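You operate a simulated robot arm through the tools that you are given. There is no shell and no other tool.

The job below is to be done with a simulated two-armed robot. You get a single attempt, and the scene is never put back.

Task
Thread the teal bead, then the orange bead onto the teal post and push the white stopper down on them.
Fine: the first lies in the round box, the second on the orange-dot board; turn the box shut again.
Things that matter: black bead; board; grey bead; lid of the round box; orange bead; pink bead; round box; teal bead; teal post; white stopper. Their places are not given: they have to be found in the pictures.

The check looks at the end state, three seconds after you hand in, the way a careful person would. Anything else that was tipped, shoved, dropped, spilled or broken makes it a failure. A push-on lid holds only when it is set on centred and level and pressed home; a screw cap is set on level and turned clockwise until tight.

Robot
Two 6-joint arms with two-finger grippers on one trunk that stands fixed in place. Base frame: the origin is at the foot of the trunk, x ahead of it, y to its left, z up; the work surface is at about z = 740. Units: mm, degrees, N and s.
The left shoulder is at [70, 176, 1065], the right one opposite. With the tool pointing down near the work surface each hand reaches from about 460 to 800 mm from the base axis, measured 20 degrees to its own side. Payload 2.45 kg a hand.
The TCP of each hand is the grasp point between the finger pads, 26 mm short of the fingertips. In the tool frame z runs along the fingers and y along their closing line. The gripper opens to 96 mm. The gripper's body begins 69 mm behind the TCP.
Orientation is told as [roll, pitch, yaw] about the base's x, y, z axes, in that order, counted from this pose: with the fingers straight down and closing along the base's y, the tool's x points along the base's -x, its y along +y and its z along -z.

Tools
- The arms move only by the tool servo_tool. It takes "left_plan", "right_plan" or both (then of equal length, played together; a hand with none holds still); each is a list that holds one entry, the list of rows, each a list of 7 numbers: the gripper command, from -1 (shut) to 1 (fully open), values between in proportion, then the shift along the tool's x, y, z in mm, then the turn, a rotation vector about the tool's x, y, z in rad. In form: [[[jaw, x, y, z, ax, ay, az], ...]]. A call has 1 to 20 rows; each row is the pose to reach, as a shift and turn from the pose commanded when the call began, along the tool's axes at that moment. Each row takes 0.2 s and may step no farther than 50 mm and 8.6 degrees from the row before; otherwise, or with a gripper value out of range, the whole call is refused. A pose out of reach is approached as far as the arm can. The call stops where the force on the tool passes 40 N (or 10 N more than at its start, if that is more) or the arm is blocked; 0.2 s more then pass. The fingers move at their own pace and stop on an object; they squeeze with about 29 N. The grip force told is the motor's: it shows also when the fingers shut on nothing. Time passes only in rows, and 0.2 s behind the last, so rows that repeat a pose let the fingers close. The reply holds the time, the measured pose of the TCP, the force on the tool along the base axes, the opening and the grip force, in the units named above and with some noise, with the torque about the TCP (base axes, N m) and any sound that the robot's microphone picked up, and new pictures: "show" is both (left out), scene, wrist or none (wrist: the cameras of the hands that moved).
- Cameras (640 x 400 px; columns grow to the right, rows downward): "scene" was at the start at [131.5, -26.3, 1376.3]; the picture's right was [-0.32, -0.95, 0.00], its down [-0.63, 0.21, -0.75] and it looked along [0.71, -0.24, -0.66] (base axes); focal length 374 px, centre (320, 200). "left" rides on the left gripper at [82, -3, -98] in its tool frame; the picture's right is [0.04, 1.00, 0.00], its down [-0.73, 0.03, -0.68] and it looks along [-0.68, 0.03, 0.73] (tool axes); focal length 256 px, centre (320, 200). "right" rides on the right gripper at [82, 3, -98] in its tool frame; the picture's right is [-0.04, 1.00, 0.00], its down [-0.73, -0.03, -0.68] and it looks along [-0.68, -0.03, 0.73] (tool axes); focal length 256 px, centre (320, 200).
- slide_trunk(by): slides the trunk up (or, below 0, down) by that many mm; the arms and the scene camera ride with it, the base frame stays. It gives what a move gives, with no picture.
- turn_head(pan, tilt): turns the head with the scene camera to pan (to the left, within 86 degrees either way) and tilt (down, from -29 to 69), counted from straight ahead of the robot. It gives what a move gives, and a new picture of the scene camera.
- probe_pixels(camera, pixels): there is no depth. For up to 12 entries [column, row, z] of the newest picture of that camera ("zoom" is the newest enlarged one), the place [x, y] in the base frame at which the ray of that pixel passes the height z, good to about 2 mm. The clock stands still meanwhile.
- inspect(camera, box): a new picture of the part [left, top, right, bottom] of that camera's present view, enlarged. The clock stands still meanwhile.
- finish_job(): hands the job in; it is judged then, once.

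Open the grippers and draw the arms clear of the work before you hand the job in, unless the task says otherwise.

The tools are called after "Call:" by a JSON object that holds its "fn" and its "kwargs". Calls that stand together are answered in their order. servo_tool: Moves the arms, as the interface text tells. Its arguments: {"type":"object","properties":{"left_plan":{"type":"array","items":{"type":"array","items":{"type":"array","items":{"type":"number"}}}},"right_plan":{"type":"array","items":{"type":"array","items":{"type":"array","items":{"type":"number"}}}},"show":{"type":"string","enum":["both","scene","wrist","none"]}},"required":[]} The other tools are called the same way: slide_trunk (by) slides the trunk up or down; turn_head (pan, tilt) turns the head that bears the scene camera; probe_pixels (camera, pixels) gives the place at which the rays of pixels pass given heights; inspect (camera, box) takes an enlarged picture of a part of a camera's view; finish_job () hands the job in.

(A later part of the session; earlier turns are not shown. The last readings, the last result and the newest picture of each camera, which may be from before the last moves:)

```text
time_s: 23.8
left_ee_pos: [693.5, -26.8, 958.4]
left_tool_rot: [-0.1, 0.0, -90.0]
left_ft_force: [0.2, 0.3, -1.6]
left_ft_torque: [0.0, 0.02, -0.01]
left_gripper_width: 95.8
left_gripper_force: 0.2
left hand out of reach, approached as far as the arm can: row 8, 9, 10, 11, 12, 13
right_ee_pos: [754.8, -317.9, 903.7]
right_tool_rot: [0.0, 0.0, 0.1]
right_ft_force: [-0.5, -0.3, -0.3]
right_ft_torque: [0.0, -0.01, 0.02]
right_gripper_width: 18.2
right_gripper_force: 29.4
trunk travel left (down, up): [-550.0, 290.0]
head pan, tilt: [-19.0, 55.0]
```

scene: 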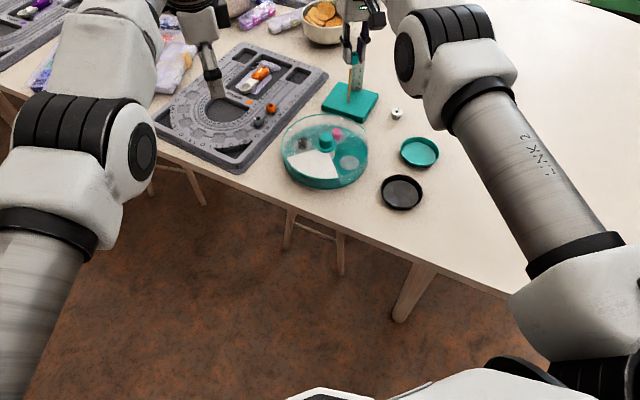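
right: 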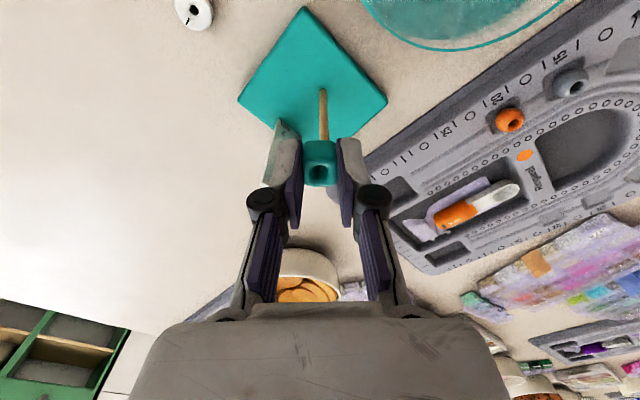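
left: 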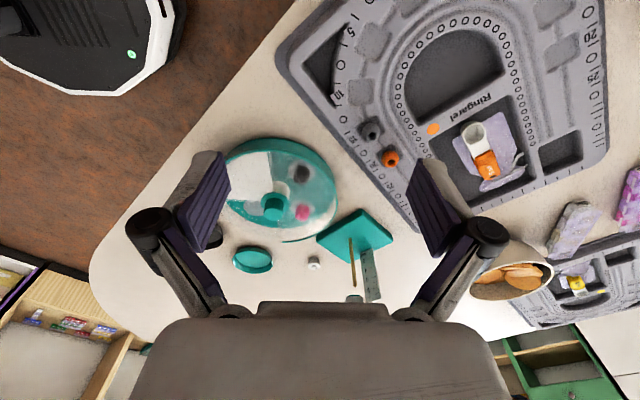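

The left gripper body hides the post's top; raising the left hand 90 mm will bring the bead and post top into its view. I'll also tilt the right hand by ~3.4° so that it can reach x≈761, keeping it high.

Call:
{"fn": "servo_tool", "kwargs": {"left_plan": [[[1, 0, 0, -30, 0, 0, 0], [1, 0, 0, -60, 0, 0, 0], [1, 0, 0, -90, 0, 0, 0], [1, 0, 0, -90, 0, 0, 0], [1, 0, 0, -90, 0, 0, 0]]], "right_plan": [[[-0.85, 0, 0, -2, 0, -0.03, 0], [-0.85, -1, 1.8, -2, 0, -0.06, 0], [-0.85, -1, 1.8, -2, 0, -0.06, 0], [-0.85, -1, 1.8, -2, 0, -0.06, 0], [-0.85, -1, 1.8, -2, 0, -0.06, 0]]], "show": "both"}}

Call:
{"fn": "inspect", "kwargs": {"camera": "left", "box": [310, 150, 410, 250]}}

Call:
{"fn": "inspect", "kwargs": {"camera": "right", "box": [260, 70, 380, 200]}}

```text
time_s: 25.0
left_ee_pos: [680.5, -11.5, 1047.2]
left_tool_rot: [0.0, 0.0, -89.8]
left_ft_force: [0.5, -0.5, 0.2]
left_ft_torque: [-0.02, -0.01, -0.01]
left_gripper_width: 95.9
left_gripper_force: 0.1
left hand out of reach, approached as far as the arm can: row 2, 3, 4, 5
right_ee_pos: [754.6, -316.8, 906.1]
right_tool_rot: [0.0, -3.5, 0.1]
right_ft_force: [0.4, 0.0, 0.5]
right_ft_torque: [-0.05, -0.03, -0.02]
right_gripper_width: 18.2
right_gripper_force: 29.3
trunk travel left (down, up): [-550.0, 290.0]
head pan, tilt: [-19.0, 55.0]
```

scene: 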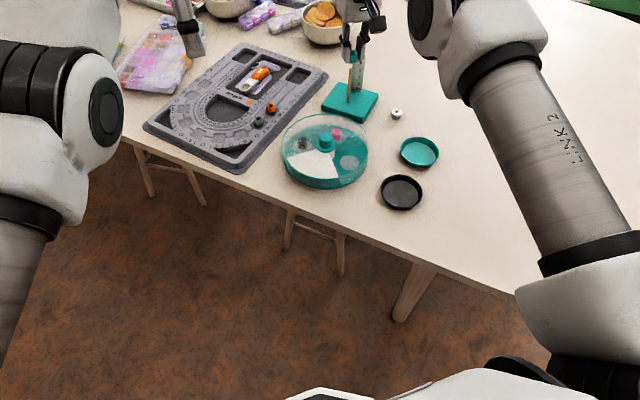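
right: 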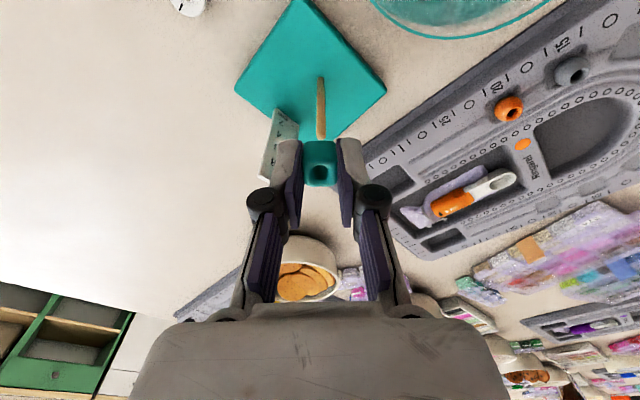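
left: 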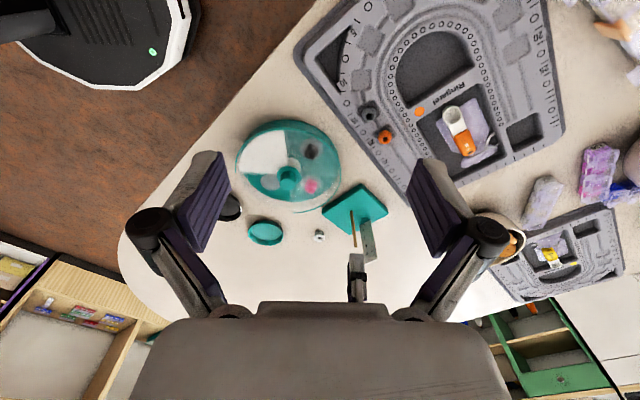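

```text
4.00 times, centred on (360, 200) of left
```

zoom: 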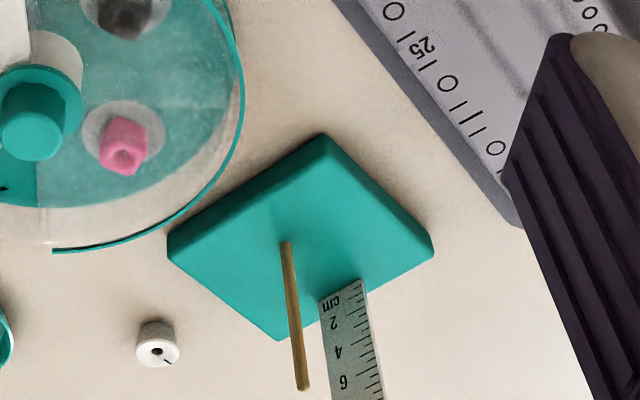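

```text
3.08 times, centred on (320, 135) of right
```

zoom: 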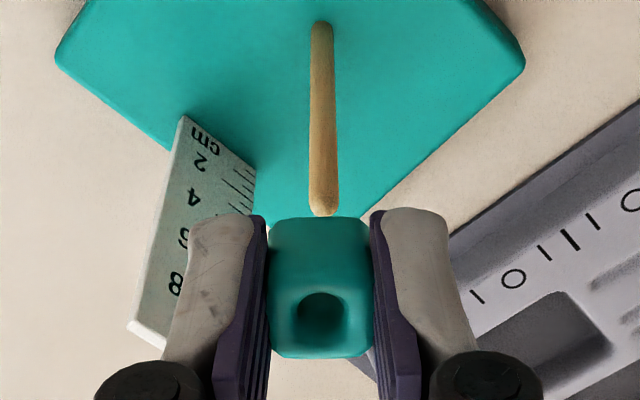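

From the tilted right view the post top is about 5 mm ahead of the bead hole and laterally aligned. I'll look at the same from the left camera around (355,250).

Call:
{"fn": "inspect", "kwargs": {"camera": "left", "box": [320, 205, 400, 285]}}

Call:
{"fn": "inspect", "kwargs": {"camera": "scene", "box": [320, 30, 390, 110]}}

```text
5.00 times, centred on (360, 245) of left
```

zoom: 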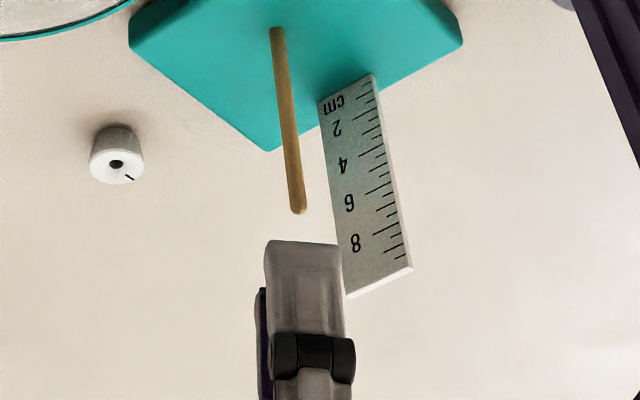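

```text
5.00 times, centred on (355, 70) of scene
```

zoom: 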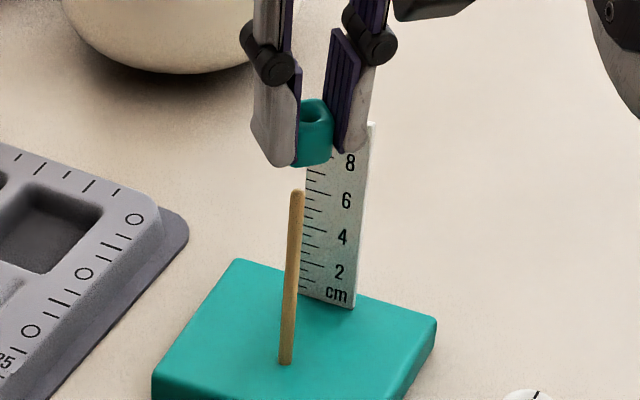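

The left view shows fingertip x≈756.2 and post top x≈760; combining views, the bead must go ~4.3 mm forward. I'll move there with the bead's bottom just ~3 mm above the post top and check again.

Call:
{"fn": "servo_tool", "kwargs": {"right_plan": [[[-0.85, -4.3, 0, 0, 0, 0, 0], [-0.85, -3.6, 0, 11, 0, 0, 0], [-0.85, -2.95, 0, 22, 0, 0, 0], [-0.85, -2.95, 0, 22, 0, 0, 0], [-0.85, -2.95, 0, 22, 0, 0, 0]]], "show": "none"}}

Call:
{"fn": "inspect", "kwargs": {"camera": "left", "box": [330, 205, 390, 265]}}

Call:
{"fn": "inspect", "kwargs": {"camera": "scene", "box": [325, 40, 375, 90]}}

Call:
{"fn": "inspect", "kwargs": {"camera": "right", "box": [280, 90, 360, 200]}}

```text
time_s: 26.2
left_ee_pos: [680.7, -11.1, 1044.5]
left_tool_rot: [0.1, 0.0, -89.8]
left_ft_force: [-0.2, -0.4, 0.0]
left_ft_torque: [-0.03, 0.03, -0.02]
left_gripper_width: 95.9
left_gripper_force: 0.1
right_ee_pos: [758.7, -316.1, 884.8]
right_tool_rot: [-0.1, -3.5, 0.1]
right_ft_force: [-3.4, 1.2, 3.2]
right_ft_torque: [0.04, 0.08, -0.01]
right_gripper_width: 18.2
right_gripper_force: 29.3
trunk travel left (down, up): [-550.0, 290.0]
head pan, tilt: [-19.0, 55.0]
```

```text
6.67 times, centred on (360, 235) of left
```

zoom: 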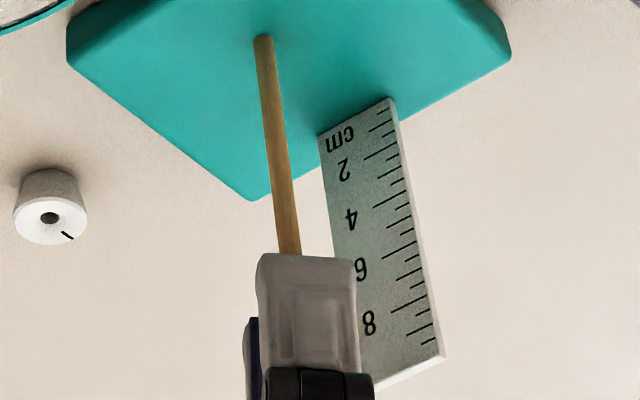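

```text
8.00 times, centred on (350, 65) of scene
```

zoom: 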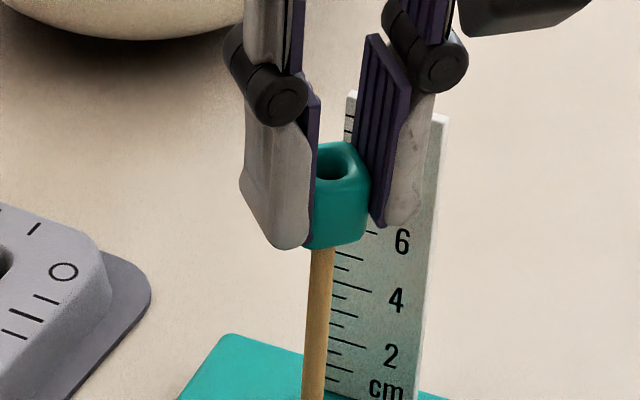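

```text
3.64 times, centred on (320, 145) of right
```

zoom: 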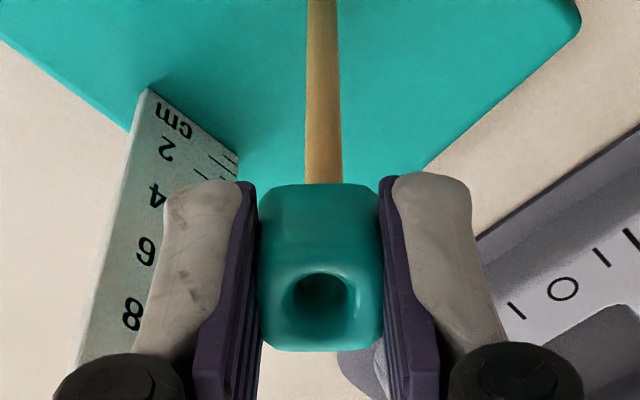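

Light contact forces (-3.4, 1.2, 3.2) and the left view both say the bead hole sits ~1.5 mm too far in +x. I'll back off 1.3 mm, nudge y by +0.4, and lower gently 7 mm.

Call:
{"fn": "servo_tool", "kwargs": {"right_plan": [[[-0.85, 1.1, 0.4, -3, 0, 0, 0], [-0.85, 1.3, 0.4, 0, 0, 0, 0], [-0.85, 1.4, 0.4, 2, 0, 0, 0], [-0.85, 1.55, 0.4, 4, 0, 0, 0], [-0.85, 1.73, 0.4, 7, 0, 0, 0], [-0.85, 1.73, 0.4, 7, 0, 0, 0]]], "show": "none"}}

Call:
{"fn": "inspect", "kwargs": {"camera": "left", "box": [330, 205, 390, 265]}}

Call:
{"fn": "inspect", "kwargs": {"camera": "right", "box": [280, 90, 360, 200]}}

```text
time_s: 27.6
left_ee_pos: [680.4, -12.5, 1046.4]
left_tool_rot: [0.0, 0.0, -89.8]
left_ft_force: [0.2, -0.1, -0.4]
left_ft_torque: [0.04, 0.01, -0.01]
left_gripper_width: 95.9
left_gripper_force: 0.0
right_ee_pos: [758.3, -315.2, 878.3]
right_tool_rot: [0.0, -3.3, 0.1]
right_ft_force: [-1.1, -0.6, 0.8]
right_ft_torque: [-0.03, 0.02, 0.02]
right_gripper_width: 18.1
right_gripper_force: 29.7
trunk travel left (down, up): [-550.0, 290.0]
head pan, tilt: [-19.0, 55.0]
```

```text
6.67 times, centred on (360, 235) of left
```

zoom: 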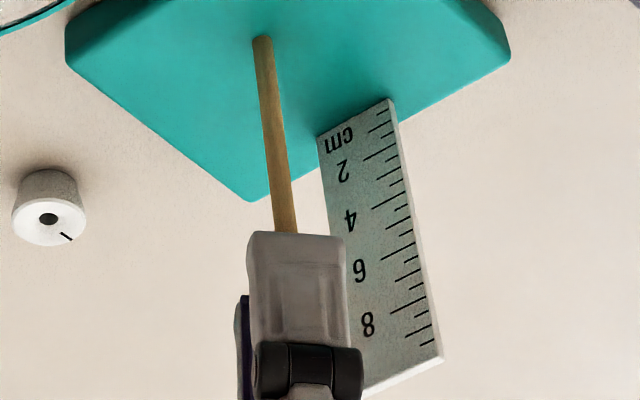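

```text
3.64 times, centred on (320, 145) of right
```

zoom: 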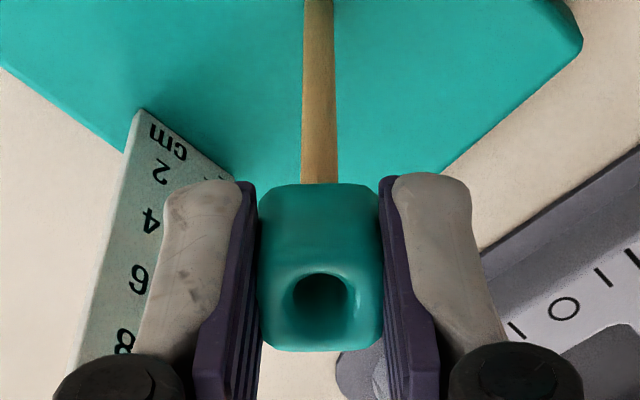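

Forces have fallen to ~1 N with the bead's bottom around the post top. I'll lower another 8 mm straight down.

Call:
{"fn": "servo_tool", "kwargs": {"right_plan": [[[-0.85, 0.12, 0, 2, 0, 0, 0], [-0.85, 0.24, 0, 4, 0, 0, 0], [-0.85, 0.36, 0, 6, 0, 0, 0], [-0.85, 0.49, 0, 8, 0, 0, 0], [-0.85, 0.49, 0, 8, 0, 0, 0]]], "show": "none"}}

Call:
{"fn": "inspect", "kwargs": {"camera": "left", "box": [330, 205, 390, 265]}}

Call:
{"fn": "inspect", "kwargs": {"camera": "right", "box": [280, 90, 360, 200]}}

Call:
{"fn": "inspect", "kwargs": {"camera": "scene", "box": [325, 40, 375, 90]}}

```text
time_s: 28.8
left_ee_pos: [680.3, -11.6, 1046.0]
left_tool_rot: [0.0, 0.0, -89.7]
left_ft_force: [0.1, -0.1, 0.5]
left_ft_torque: [0.02, -0.02, -0.01]
left_gripper_width: 96.0
left_gripper_force: 0.1
right_ee_pos: [758.1, -315.3, 869.7]
right_tool_rot: [0.0, -3.5, 0.1]
right_ft_force: [1.1, -1.0, 0.4]
right_ft_torque: [-0.01, 0.01, -0.01]
right_gripper_width: 17.8
right_gripper_force: 29.8
trunk travel left (down, up): [-550.0, 290.0]
head pan, tilt: [-19.0, 55.0]
```

```text
6.67 times, centred on (360, 235) of left
```

zoom: 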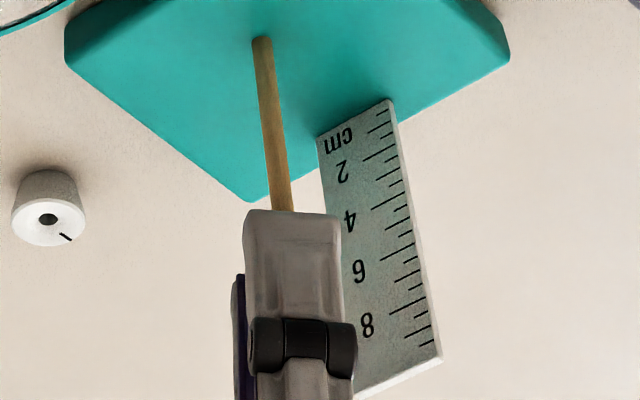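

```text
3.64 times, centred on (320, 145) of right
```

zoom: 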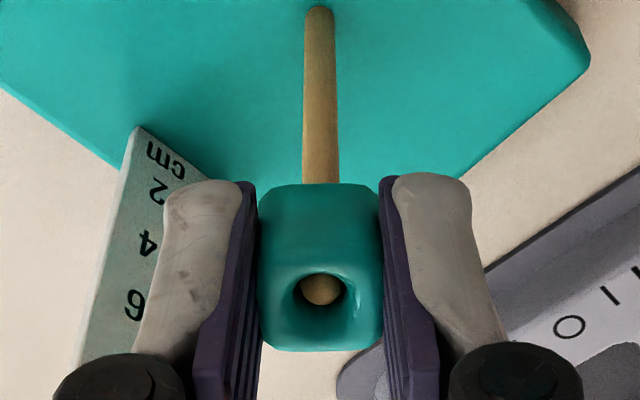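

```text
8.00 times, centred on (350, 65) of scene
```

zoom: 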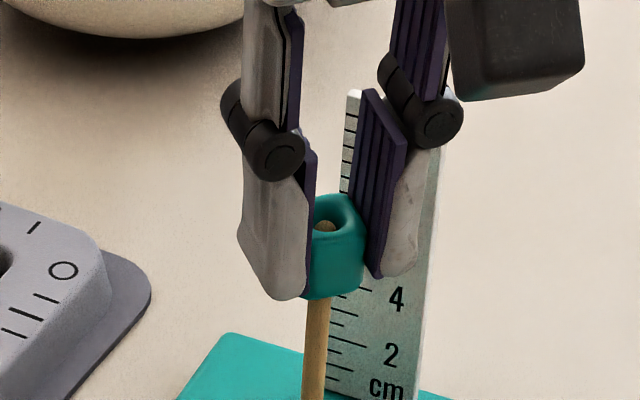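

The post end is visible inside the bead's hole (right zoom (320,290)) — it's threaded. I'll carry it straight down ~70 mm along the post before releasing.

Call:
{"fn": "servo_tool", "kwargs": {"right_plan": [[[-0.85, 0.49, 0, 8, 0, 0, 0], [-0.85, 0.98, 0, 16, 0, 0, 0], [-0.85, 1.47, 0, 24, 0, 0, 0], [-0.85, 1.96, 0, 32, 0, 0, 0], [-0.85, 2.45, 0, 40, 0, 0, 0], [-0.85, 2.94, 0, 48, 0, 0, 0], [-0.85, 3.43, 0, 56, 0, 0, 0], [-0.85, 3.92, 0, 64, 0, 0, 0], [-0.85, 4.3, 0, 70, 0, 0, 0], [-0.85, 4.3, 0, 70, 0, 0, 0]]], "show": "both"}}

Call:
{"fn": "inspect", "kwargs": {"camera": "scene", "box": [320, 40, 390, 120]}}

```text
time_s: 31.0
left_ee_pos: [681.6, -10.7, 1044.5]
left_tool_rot: [0.1, 0.1, -89.8]
left_ft_force: [0.0, 0.9, 0.2]
left_ft_torque: [0.01, -0.02, 0.0]
left_gripper_width: 96.0
left_gripper_force: 0.1
right_ee_pos: [757.5, -314.7, 799.7]
right_tool_rot: [0.0, -3.4, 0.1]
right_ft_force: [-0.1, -1.3, 0.2]
right_ft_torque: [-0.05, 0.01, 0.02]
right_gripper_width: 17.9
right_gripper_force: 29.0
trunk travel left (down, up): [-550.0, 290.0]
head pan, tilt: [-19.0, 55.0]
```

scene: 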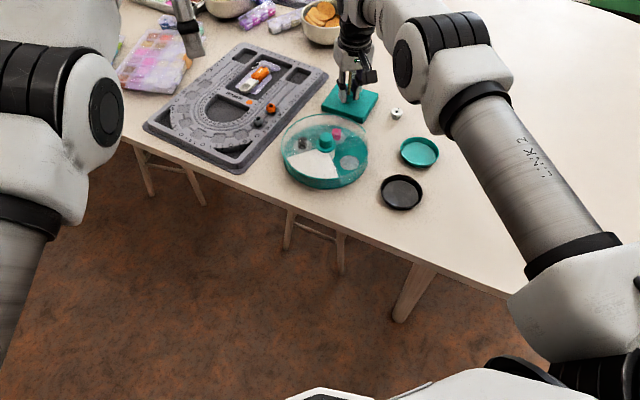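
right: 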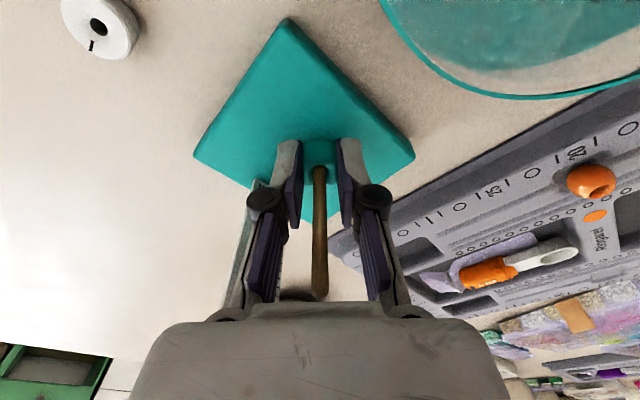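

```text
5.00 times, centred on (355, 80) of scene
```

zoom: 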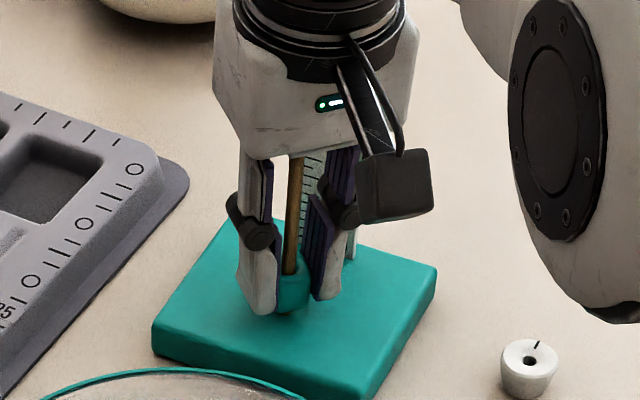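

The teal bead is near the base (tips ~773). I'll open the jaws to 36 mm so it settles, then rise straight up past the post top.

Call:
{"fn": "servo_tool", "kwargs": {"right_plan": [[[-0.5, 0, 0, 0, 0, 0, 0], [-0.25, 0, 0, 0, 0, 0, 0], [-0.25, 0, 0, 0, 0, 0, 0], [-0.25, -1.2, 0, -20, 0, 0, 0], [-0.25, -2.7, 0, -45, 0, 0, 0], [-0.25, -4.9, 0, -80, 0, 0, 0], [-0.25, -6.7, 0, -110, 0, 0, 0], [-0.25, -6.7, 0, -110, 0, 0, 0]]], "show": "both"}}

Call:
{"fn": "inspect", "kwargs": {"camera": "scene", "box": [320, 40, 390, 120]}}

Call:
{"fn": "inspect", "kwargs": {"camera": "right", "box": [260, 70, 380, 200]}}

```text
time_s: 32.8
left_ee_pos: [681.0, -11.0, 1044.8]
left_tool_rot: [0.0, -0.1, -89.8]
left_ft_force: [-1.1, -0.2, -0.4]
left_ft_torque: [-0.02, -0.01, -0.01]
left_gripper_width: 96.0
left_gripper_force: 0.0
right_ee_pos: [759.7, -315.1, 910.2]
right_tool_rot: [0.0, -3.4, 0.1]
right_ft_force: [-0.1, -0.2, -0.5]
right_ft_torque: [0.0, -0.01, 0.02]
right_gripper_width: 36.1
right_gripper_force: 0.0
trunk travel left (down, up): [-550.0, 290.0]
head pan, tilt: [-19.0, 55.0]
```

scene: 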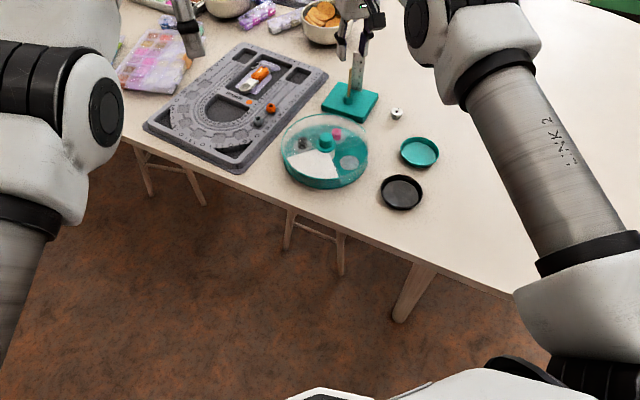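
right: 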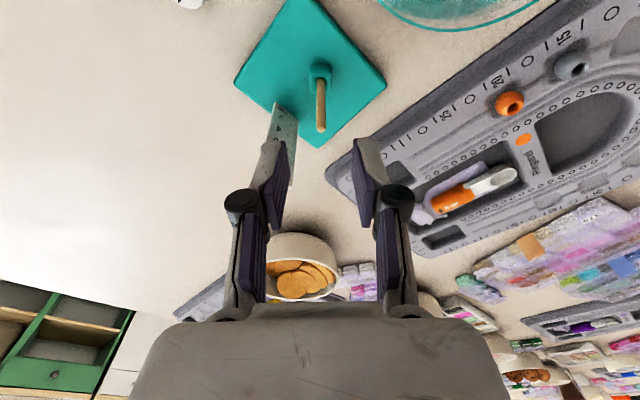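

```text
5.00 times, centred on (355, 80) of scene
```

zoom: 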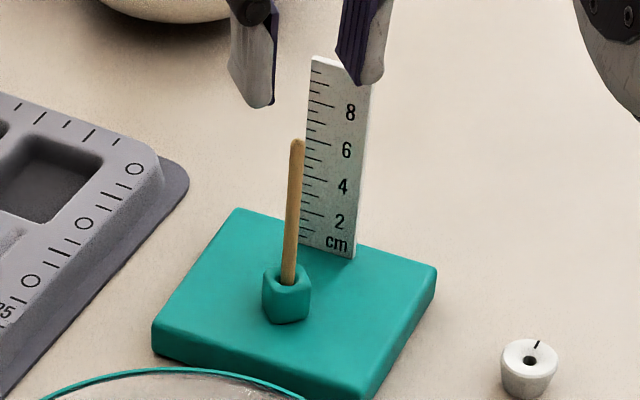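

```text
3.08 times, centred on (320, 135) of right
```

zoom: 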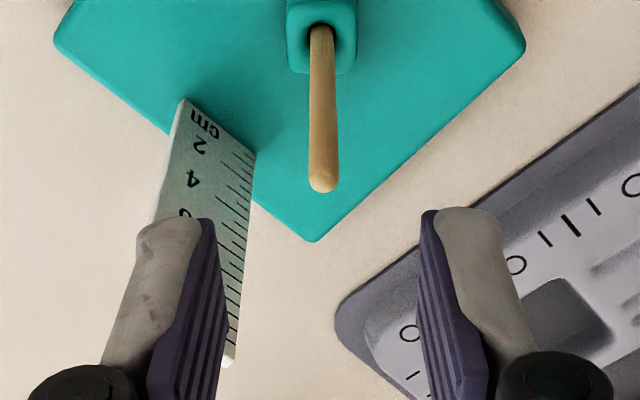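

The teal bead now sits on the post's base. Next the orange bead: I'll draw the left hand back 130 mm for room, and bring the right hand toward it tilted ~15° forward for reach.

Call:
{"fn": "servo_tool", "kwargs": {"left_plan": [[[1, 30, 0, 0, 0, 0, 0], [1, 60, 0, 0, 0, 0, 0], [1, 90, 0, 0, 0, 0, 0], [1, 130, 0, 0, 0, 0, 0], [1, 130, 0, 0, 0, 0, 0], [1, 130, 0, 0, 0, 0, 0], [1, 130, 0, 0, 0, 0, 0], [1, 130, 0, 0, 0, 0, 0]]], "right_plan": [[[-0.25, 0, 0, 0, 0, 0, 0], [-0.25, 0, 25, 0, 0, -0.04, 0], [-0.25, -4, 55, 5, 0, -0.08, 0], [-0.25, -8, 85, 10, 0, -0.12, 0], [-0.25, -12, 115, 20, 0, -0.16, 0], [-0.25, -17, 145, 30, 0, -0.2, 0], [-0.25, -22.5, 175, 41, 0, -0.2, 0], [-0.25, -22.5, 175, 41, 0, -0.2, 0]]], "show": "both"}}

Call:
{"fn": "inspect", "kwargs": {"camera": "right", "box": [250, 100, 410, 220]}}

Call:
{"fn": "inspect", "kwargs": {"camera": "scene", "box": [240, 80, 320, 140]}}

```text
time_s: 34.6
left_ee_pos: [708.7, 81.4, 1054.5]
left_tool_rot: [-0.1, 0.1, -89.9]
left_ft_force: [0.5, -0.1, -0.4]
left_ft_torque: [0.05, -0.01, 0.01]
left_gripper_width: 96.0
left_gripper_force: 0.1
left hand out of reach, approached as far as the arm can: row 1, 2, 3, 4, 5, 6, 7, 8
right_ee_pos: [783.6, -142.1, 869.4]
right_tool_rot: [0.1, -14.9, 0.1]
right_ft_force: [-1.2, -0.5, 0.6]
right_ft_torque: [0.03, 0.0, 0.0]
right_gripper_width: 36.1
right_gripper_force: 0.2
trunk travel left (down, up): [-550.0, 290.0]
head pan, tilt: [-19.0, 55.0]
```

scene: 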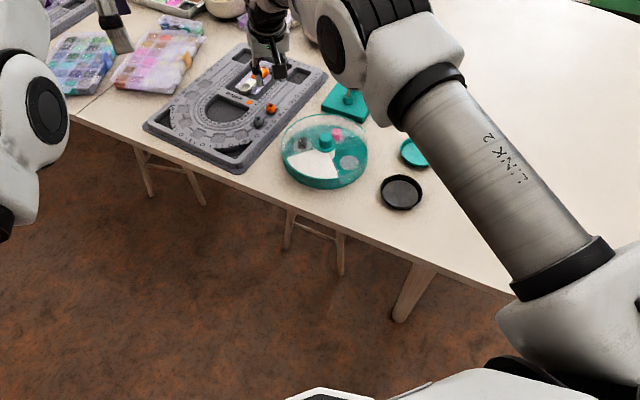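
right: 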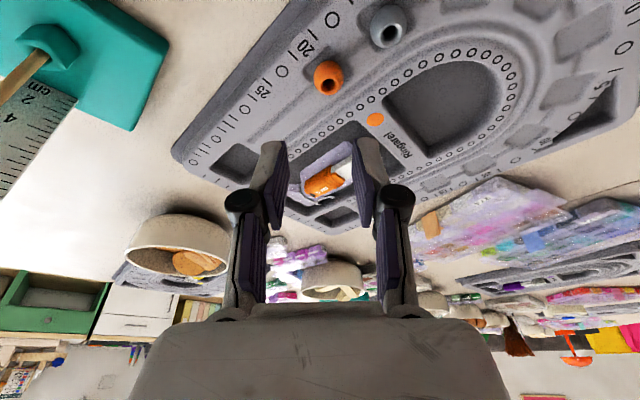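
left: 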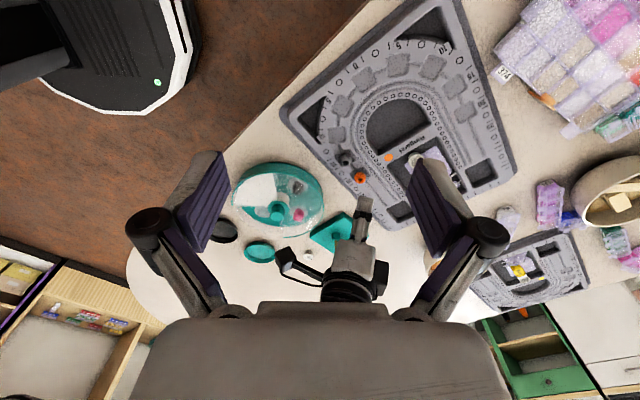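

```text
3.33 times, centred on (330, 160) of right
```

zoom: 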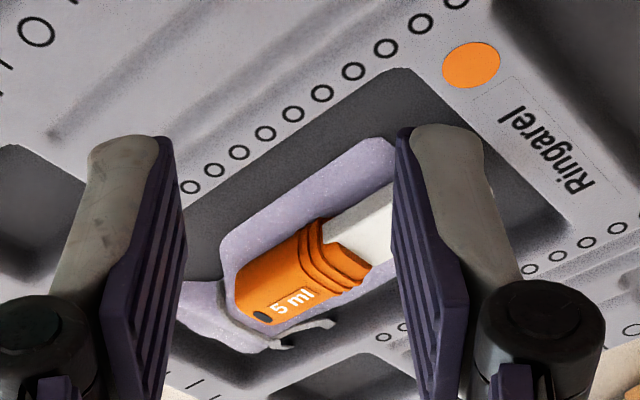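

```text
6.67 times, centred on (280, 110) of scene
```

zoom: 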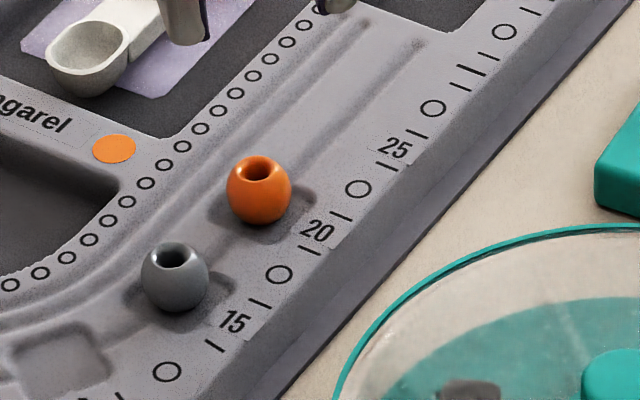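

The orange bead shows at (327,76) in the right view, in a small recess. I'll probe it in both cameras at several heights.

Call:
{"fn": "inspect", "kwargs": {"camera": "right", "box": [290, 40, 370, 110]}}

Call:
{"fn": "probe_pixels", "kwargs": {"camera": "right", "pixels": [[327, 76, 750], [327, 76, 760], [327, 76, 770]]}}

Call:
{"fn": "probe_pixels", "kwargs": {"camera": "scene", "pixels": [[270.7, 108.5, 750], [270.7, 108.5, 760], [270.7, 108.5, 770]]}}

Call:
{"fn": "inspect", "kwargs": {"camera": "left", "box": [320, 140, 400, 200]}}

```text
5.71 times, centred on (330, 75) of right
```

zoom: 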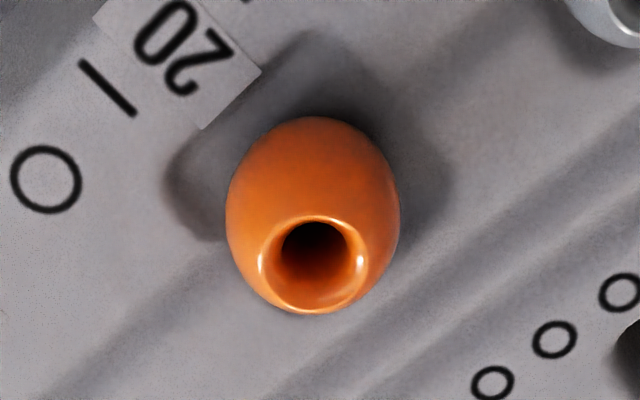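

```text
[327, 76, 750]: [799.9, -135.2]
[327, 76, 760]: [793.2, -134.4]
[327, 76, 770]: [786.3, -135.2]
```

```text
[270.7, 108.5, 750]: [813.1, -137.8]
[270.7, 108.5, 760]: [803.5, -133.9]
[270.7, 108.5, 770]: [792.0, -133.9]
```

```text
6.67 times, centred on (360, 170) of left
```

zoom: 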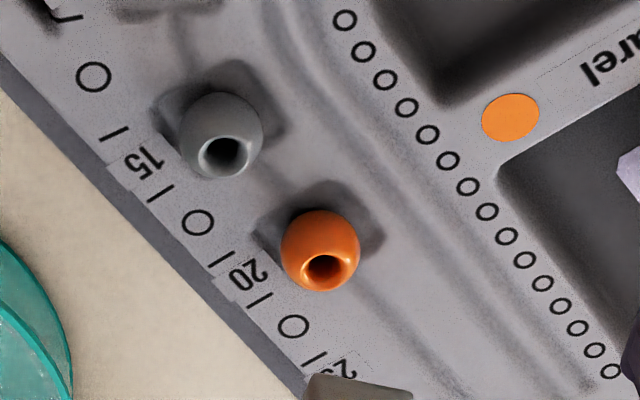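

I'll probe the orange bead from the left camera too: body centre at (360,178), which fixes x.

Call:
{"fn": "probe_pixels", "kwargs": {"camera": "left", "pixels": [[360, 177.8, 755], [360, 177.8, 765], [360, 177.8, 775], [360.6, 180.1, 770]]}}

Call:
{"fn": "probe_pixels", "kwargs": {"camera": "right", "pixels": [[327.7, 77.5, 760], [327.7, 77.5, 765], [328.4, 82.5, 770], [327.7, 77.5, 755]]}}

```text
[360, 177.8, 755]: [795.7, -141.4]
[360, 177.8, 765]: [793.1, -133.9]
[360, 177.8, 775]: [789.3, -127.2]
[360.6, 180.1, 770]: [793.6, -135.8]
```

```text
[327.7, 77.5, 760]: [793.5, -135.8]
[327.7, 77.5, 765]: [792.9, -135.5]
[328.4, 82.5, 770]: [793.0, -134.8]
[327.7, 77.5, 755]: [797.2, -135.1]
```

Bead centre is about (793.5,-135,763), diameter ~21. I'll determine the board's top height from the printed circle between 20 and 25, seen by both wrist cameras.

Call:
{"fn": "probe_pixels", "kwargs": {"camera": "right", "pixels": [[281.8, 71.1, 745], [281.8, 71.1, 750], [281.8, 71.1, 755], [281.8, 71.1, 760]]}}

Call:
{"fn": "probe_pixels", "kwargs": {"camera": "left", "pixels": [[355.95, 189, 745], [355.95, 189, 750], [355.95, 189, 755], [355.95, 189, 760]]}}

```text
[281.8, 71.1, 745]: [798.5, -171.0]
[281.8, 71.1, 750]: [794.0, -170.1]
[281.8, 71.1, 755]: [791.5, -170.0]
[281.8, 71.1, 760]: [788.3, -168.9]
```

```text
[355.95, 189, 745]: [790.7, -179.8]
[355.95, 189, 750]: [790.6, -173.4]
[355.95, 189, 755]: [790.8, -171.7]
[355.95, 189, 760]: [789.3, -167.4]
```

Board top is ~757. I'll descend to just above the orange bead (TCP ≈(787.6,-135.2,815)) and check alignment.

Call:
{"fn": "servo_tool", "kwargs": {"right_plan": [[[-0.25, 0, 3.5, 10, 0, 0, 0], [-0.25, 3, 6.9, 22, 0, 0, 0], [-0.25, 6.5, 6.9, 38, 0, 0, 0], [-0.25, 10, 6.9, 53.2, 0, 0, 0], [-0.25, 10, 6.9, 53.2, 0, 0, 0], [-0.25, 10, 6.9, 53.2, 0, 0, 0]]], "show": "wrist"}}

Call:
{"fn": "inspect", "kwargs": {"camera": "right", "box": [250, 90, 400, 220]}}

Call:
{"fn": "inspect", "kwargs": {"camera": "left", "box": [320, 150, 400, 220]}}

```text
time_s: 36.0
left_ee_pos: [708.2, 81.5, 1054.0]
left_tool_rot: [-0.2, 0.0, -89.8]
left_ft_force: [-0.1, 0.2, -0.1]
left_ft_torque: [-0.04, -0.01, 0.02]
left_gripper_width: 96.0
left_gripper_force: 0.1
right_ee_pos: [786.8, -134.5, 816.3]
right_tool_rot: [0.0, -14.9, 0.2]
right_ft_force: [0.5, -0.3, 0.0]
right_ft_torque: [0.0, -0.02, 0.0]
right_gripper_width: 35.8
right_gripper_force: 0.0
trunk travel left (down, up): [-550.0, 290.0]
head pan, tilt: [-19.0, 55.0]
```

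right: 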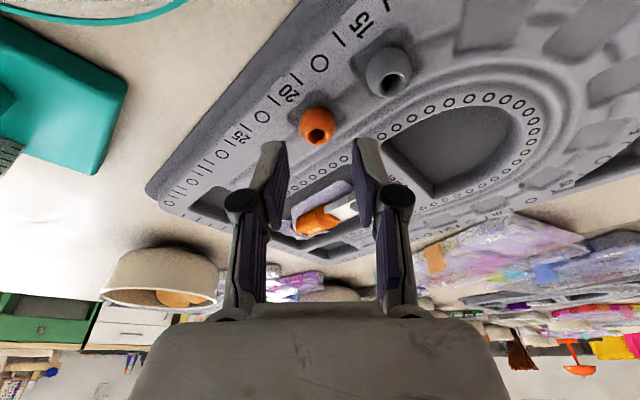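

```text
3.08 times, centred on (325, 155) of right
```

zoom: 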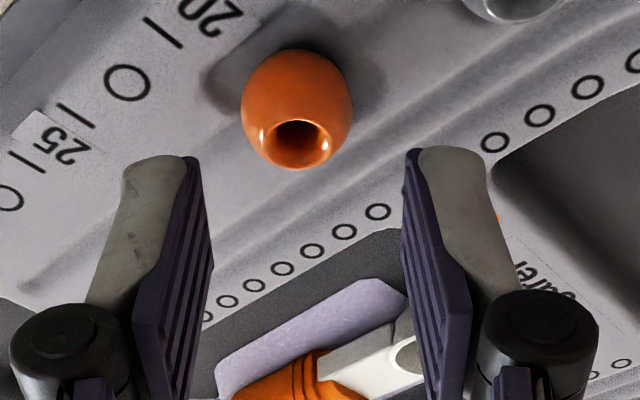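

```text
5.71 times, centred on (360, 185) of left
```

zoom: 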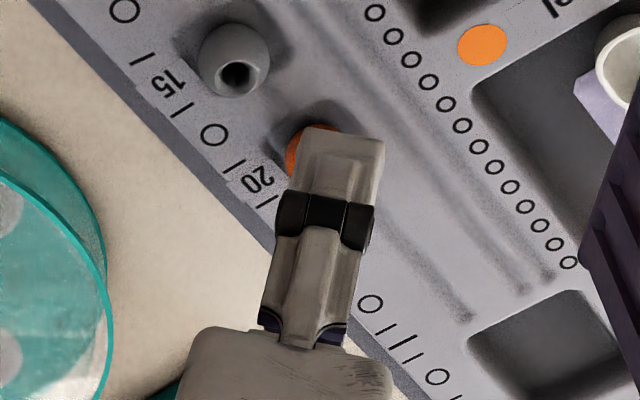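

Bead appears ~1.5 mm toward -y of the finger midline; x is aligned. I'll correct and descend to TCP z≈785, then check force before closing.

Call:
{"fn": "servo_tool", "kwargs": {"right_plan": [[[-0.25, 1.8, -1.4, 8, 0, 0, 0], [-0.25, 3.8, -1.4, 16, 0, 0, 0], [-0.25, 5.2, -1.4, 22, 0, 0, 0], [-0.25, 6.3, -1.4, 26.5, 0, 0, 0], [-0.25, 7.3, -1.4, 30.6, 0, 0, 0], [-0.25, 7.3, -1.4, 30.6, 0, 0, 0]]], "show": "wrist"}}

Call:
{"fn": "inspect", "kwargs": {"camera": "right", "box": [250, 90, 400, 220]}}

Call:
{"fn": "inspect", "kwargs": {"camera": "left", "box": [320, 140, 400, 210]}}

```text
time_s: 37.4
left_ee_pos: [708.3, 80.3, 1055.2]
left_tool_rot: [0.0, 0.0, -89.9]
left_ft_force: [0.2, -0.1, 1.3]
left_ft_torque: [-0.02, 0.02, -0.02]
left_gripper_width: 96.0
left_gripper_force: 0.0
right_ee_pos: [786.8, -135.2, 785.3]
right_tool_rot: [0.0, -15.0, 0.1]
right_ft_force: [1.3, -0.5, 3.8]
right_ft_torque: [0.02, 0.03, -0.01]
right_gripper_width: 36.0
right_gripper_force: 0.1
trunk travel left (down, up): [-550.0, 290.0]
head pan, tilt: [-19.0, 55.0]
```

right: 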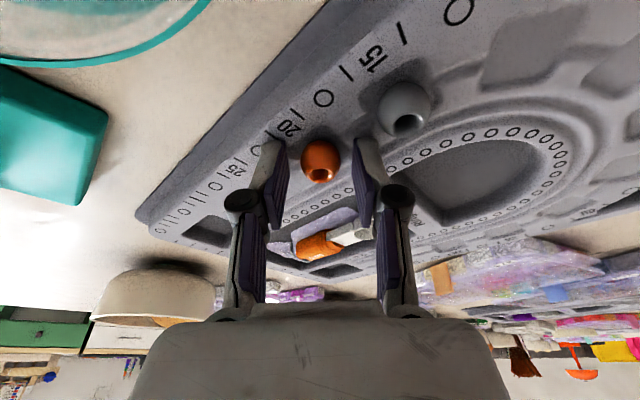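

```text
3.08 times, centred on (325, 155) of right
```

zoom: 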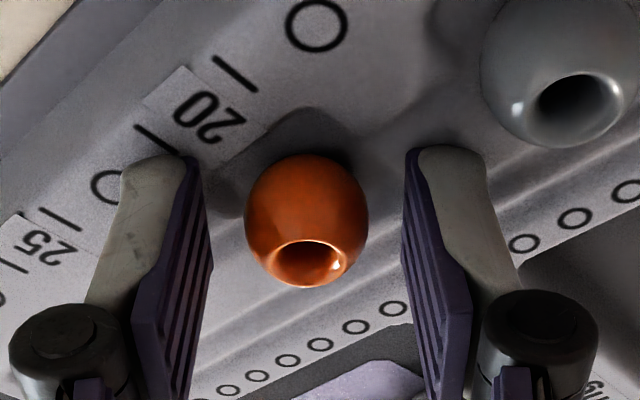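

```text
5.71 times, centred on (360, 175) of left
```

zoom: 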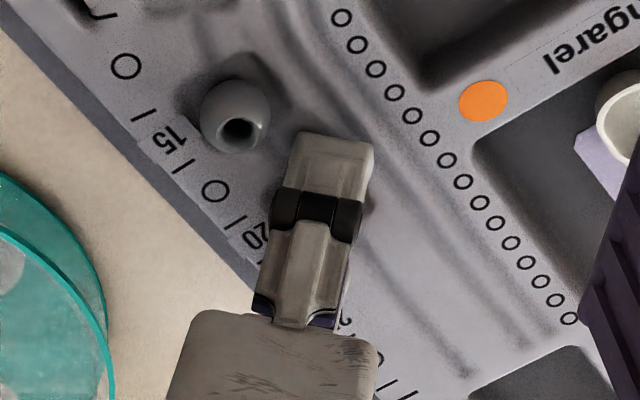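

A slight 3.8 N upward force hints at the fingertip just touching the board; I'll ease up 1 mm and close on the bead.

Call:
{"fn": "servo_tool", "kwargs": {"right_plan": [[[-0.25, -0.2, 0, -1, 0, 0, 0], [-0.4, -0.2, 0, -1, 0, 0, 0], [-0.5, -0.2, 0, -1, 0, 0, 0], [-0.6, -0.2, 0, -1, 0, 0, 0], [-0.7, -0.2, 0, -1, 0, 0, 0], [-0.8, -0.2, 0, -1, 0, 0, 0], [-0.8, -0.2, 0, -1, 0, 0, 0]]], "show": "wrist"}}

Call:
{"fn": "inspect", "kwargs": {"camera": "right", "box": [250, 90, 400, 220]}}

```text
time_s: 39.0
left_ee_pos: [707.5, 81.5, 1055.6]
left_tool_rot: [0.1, 0.0, -89.9]
left_ft_force: [0.4, -0.1, 0.3]
left_ft_torque: [0.02, 0.0, 0.05]
left_gripper_width: 96.2
left_gripper_force: 0.0
right_ee_pos: [786.3, -134.0, 786.3]
right_tool_rot: [0.1, -14.9, 0.1]
right_ft_force: [0.2, 0.3, 4.5]
right_ft_torque: [0.01, 0.04, 0.0]
right_gripper_width: 19.9
right_gripper_force: 29.2
trunk travel left (down, up): [-550.0, 290.0]
head pan, tilt: [-19.0, 55.0]
```

right: 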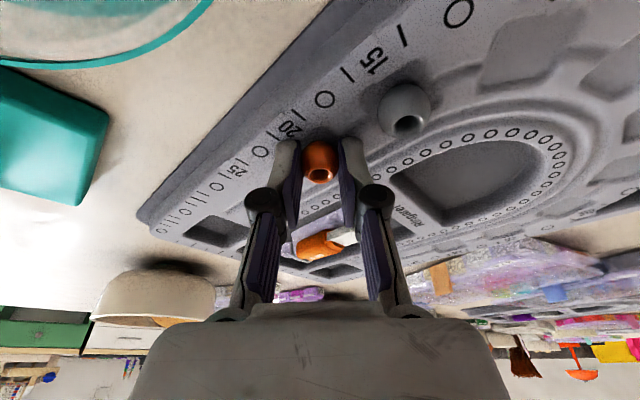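

```text
3.08 times, centred on (325, 155) of right
```

zoom: 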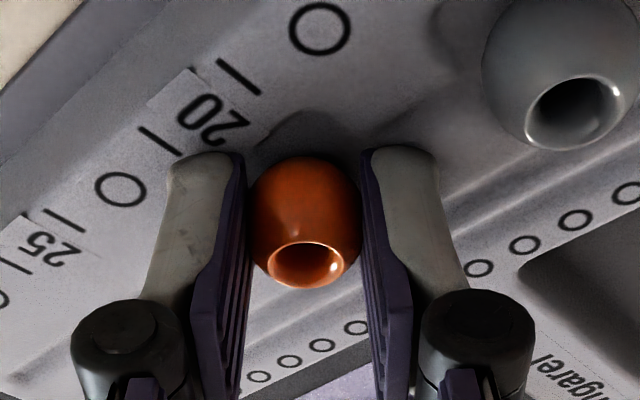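

Orange bead gripped (19.9 mm). I'll lift straight up to z≈900 and carry it to just above the post (TCP ≈(752.9,-315)).

Call:
{"fn": "servo_tool", "kwargs": {"right_plan": [[[-0.8, -5, 0, -19, 0, 0, 0], [-0.8, -12, 0, -45, 0, 0, 0], [-0.8, -21, 0, -80, 0, 0, 0], [-0.8, -29.3, 0, -110, 0, 0, 0], [-0.8, -24, -30, -112, 0, 0, 0], [-0.8, -18, -65, -114, 0, 0, 0], [-0.8, -11, -100, -115.5, 0, 0, 0], [-0.8, -5, -135, -117, 0, 0, 0], [-0.8, 0, -165, -118, 0, 0, 0], [-0.8, 3.1, -180.7, -118.7, 0, 0, 0], [-0.8, 3.1, -180.7, -118.7, 0, 0, 0], [-0.8, 3.1, -180.7, -118.7, 0, 0, 0]]], "show": "both"}}

Call:
{"fn": "inspect", "kwargs": {"camera": "right", "box": [260, 70, 380, 200]}}

Call:
{"fn": "inspect", "kwargs": {"camera": "scene", "box": [325, 40, 375, 100]}}

Call:
{"fn": "inspect", "kwargs": {"camera": "left", "box": [310, 220, 370, 280]}}

```text
time_s: 41.6
left_ee_pos: [707.0, 81.9, 1054.8]
left_tool_rot: [-0.1, 0.0, -89.8]
left_ft_force: [-0.6, 0.4, -0.3]
left_ft_torque: [0.0, -0.01, 0.02]
left_gripper_width: 96.2
left_gripper_force: 0.1
right_ee_pos: [753.6, -316.6, 900.3]
right_tool_rot: [0.1, -14.8, 0.1]
right_ft_force: [0.2, 0.4, -0.2]
right_ft_torque: [0.02, 0.04, 0.01]
right_gripper_width: 20.3
right_gripper_force: 28.7
trunk travel left (down, up): [-550.0, 290.0]
head pan, tilt: [-19.0, 55.0]
```

scene: 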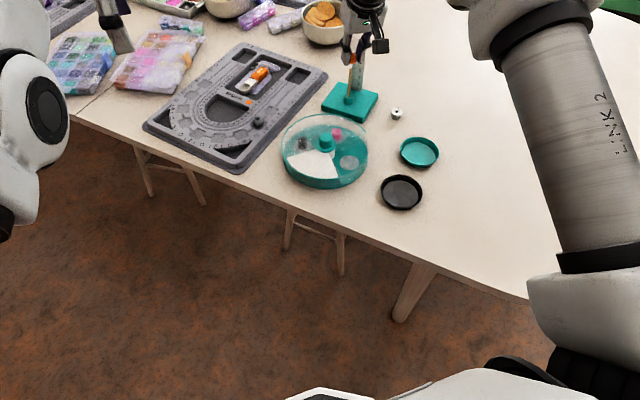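
right: 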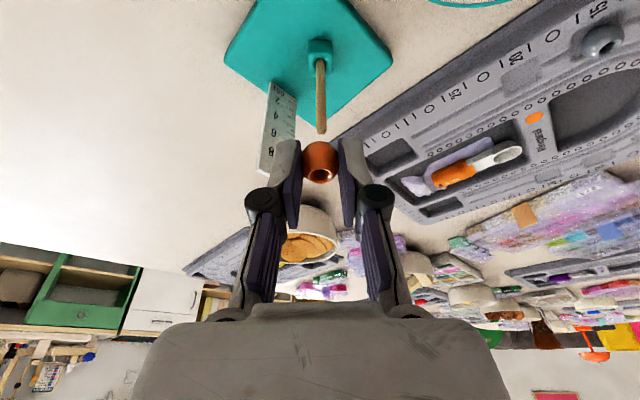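

```text
3.08 times, centred on (320, 135) of right
```

zoom: 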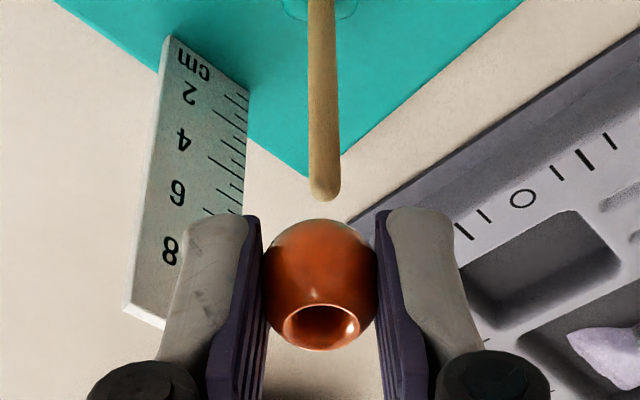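

```text
6.67 times, centred on (350, 70) of scene
```

zoom: 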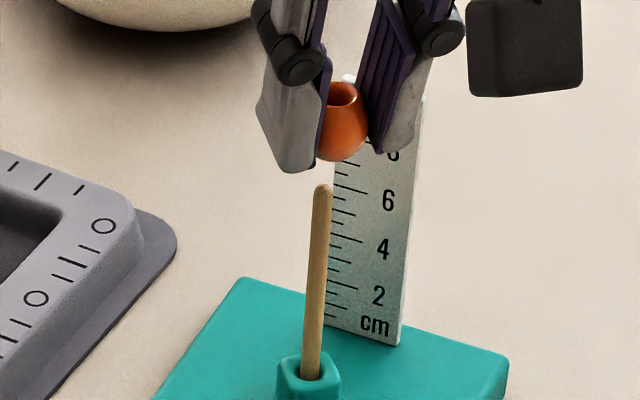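

```text
6.67 times, centred on (340, 250) of left
```

zoom: 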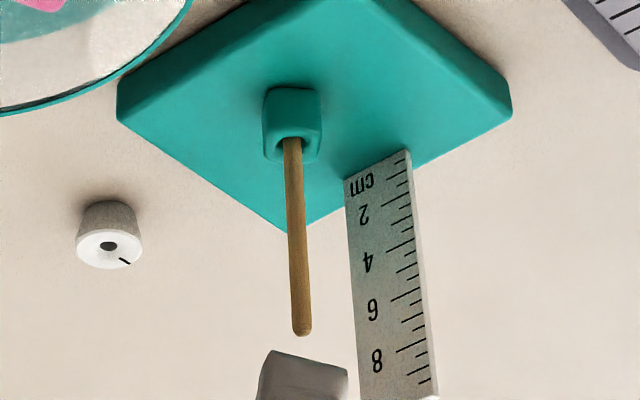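

Views agree the bead hole is over the post within ~1 mm (post x≈760, shift y by about +0.7). I'll lower 22 mm in small steps with force feedback.

Call:
{"fn": "servo_tool", "kwargs": {"right_plan": [[[-0.8, 1.3, 0.7, 4.8, 0, 0, 0], [-0.8, 2.3, 0.7, 8.7, 0, 0, 0], [-0.8, 3.1, 0.7, 11.6, 0, 0, 0], [-0.8, 3.8, 0.7, 14.5, 0, 0, 0], [-0.8, 4.6, 0.7, 17.4, 0, 0, 0], [-0.8, 5.6, 0.7, 21.2, 0, 0, 0], [-0.8, 5.6, 0.7, 21.2, 0, 0, 0]]], "show": "none"}}

Call:
{"fn": "inspect", "kwargs": {"camera": "right", "box": [260, 70, 380, 200]}}

Call:
{"fn": "inspect", "kwargs": {"camera": "scene", "box": [325, 40, 375, 100]}}

Call:
{"fn": "inspect", "kwargs": {"camera": "left", "box": [310, 220, 370, 280]}}

```text
time_s: 43.2
left_ee_pos: [708.4, 80.6, 1054.4]
left_tool_rot: [0.0, 0.0, -89.9]
left_ft_force: [-1.0, 0.3, -0.9]
left_ft_torque: [-0.02, -0.01, -0.01]
left_gripper_width: 96.2
left_gripper_force: 0.1
right_ee_pos: [754.8, -314.1, 876.9]
right_tool_rot: [0.0, -14.9, 0.1]
right_ft_force: [-0.1, 0.3, -1.0]
right_ft_torque: [0.01, 0.02, 0.02]
right_gripper_width: 20.1
right_gripper_force: 29.4
trunk travel left (down, up): [-550.0, 290.0]
head pan, tilt: [-19.0, 55.0]
```

```text
3.08 times, centred on (320, 135) of right
```

zoom: 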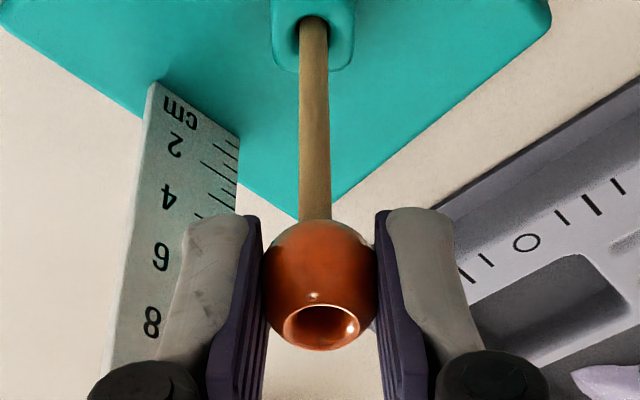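

```text
6.67 times, centred on (350, 70) of scene
```

zoom: 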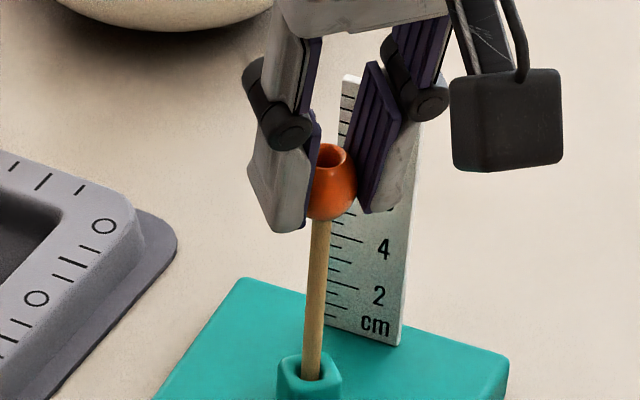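

```text
6.67 times, centred on (340, 250) of left
```

zoom: 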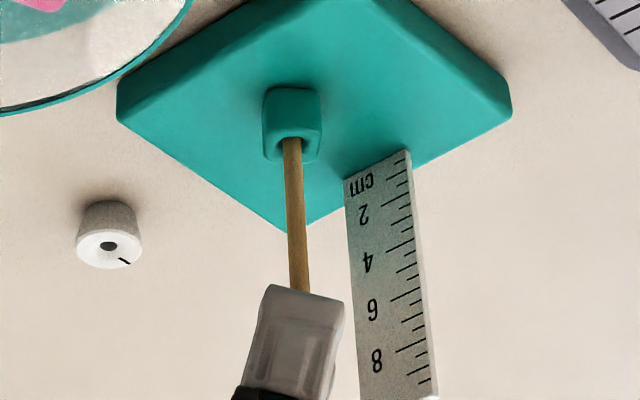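

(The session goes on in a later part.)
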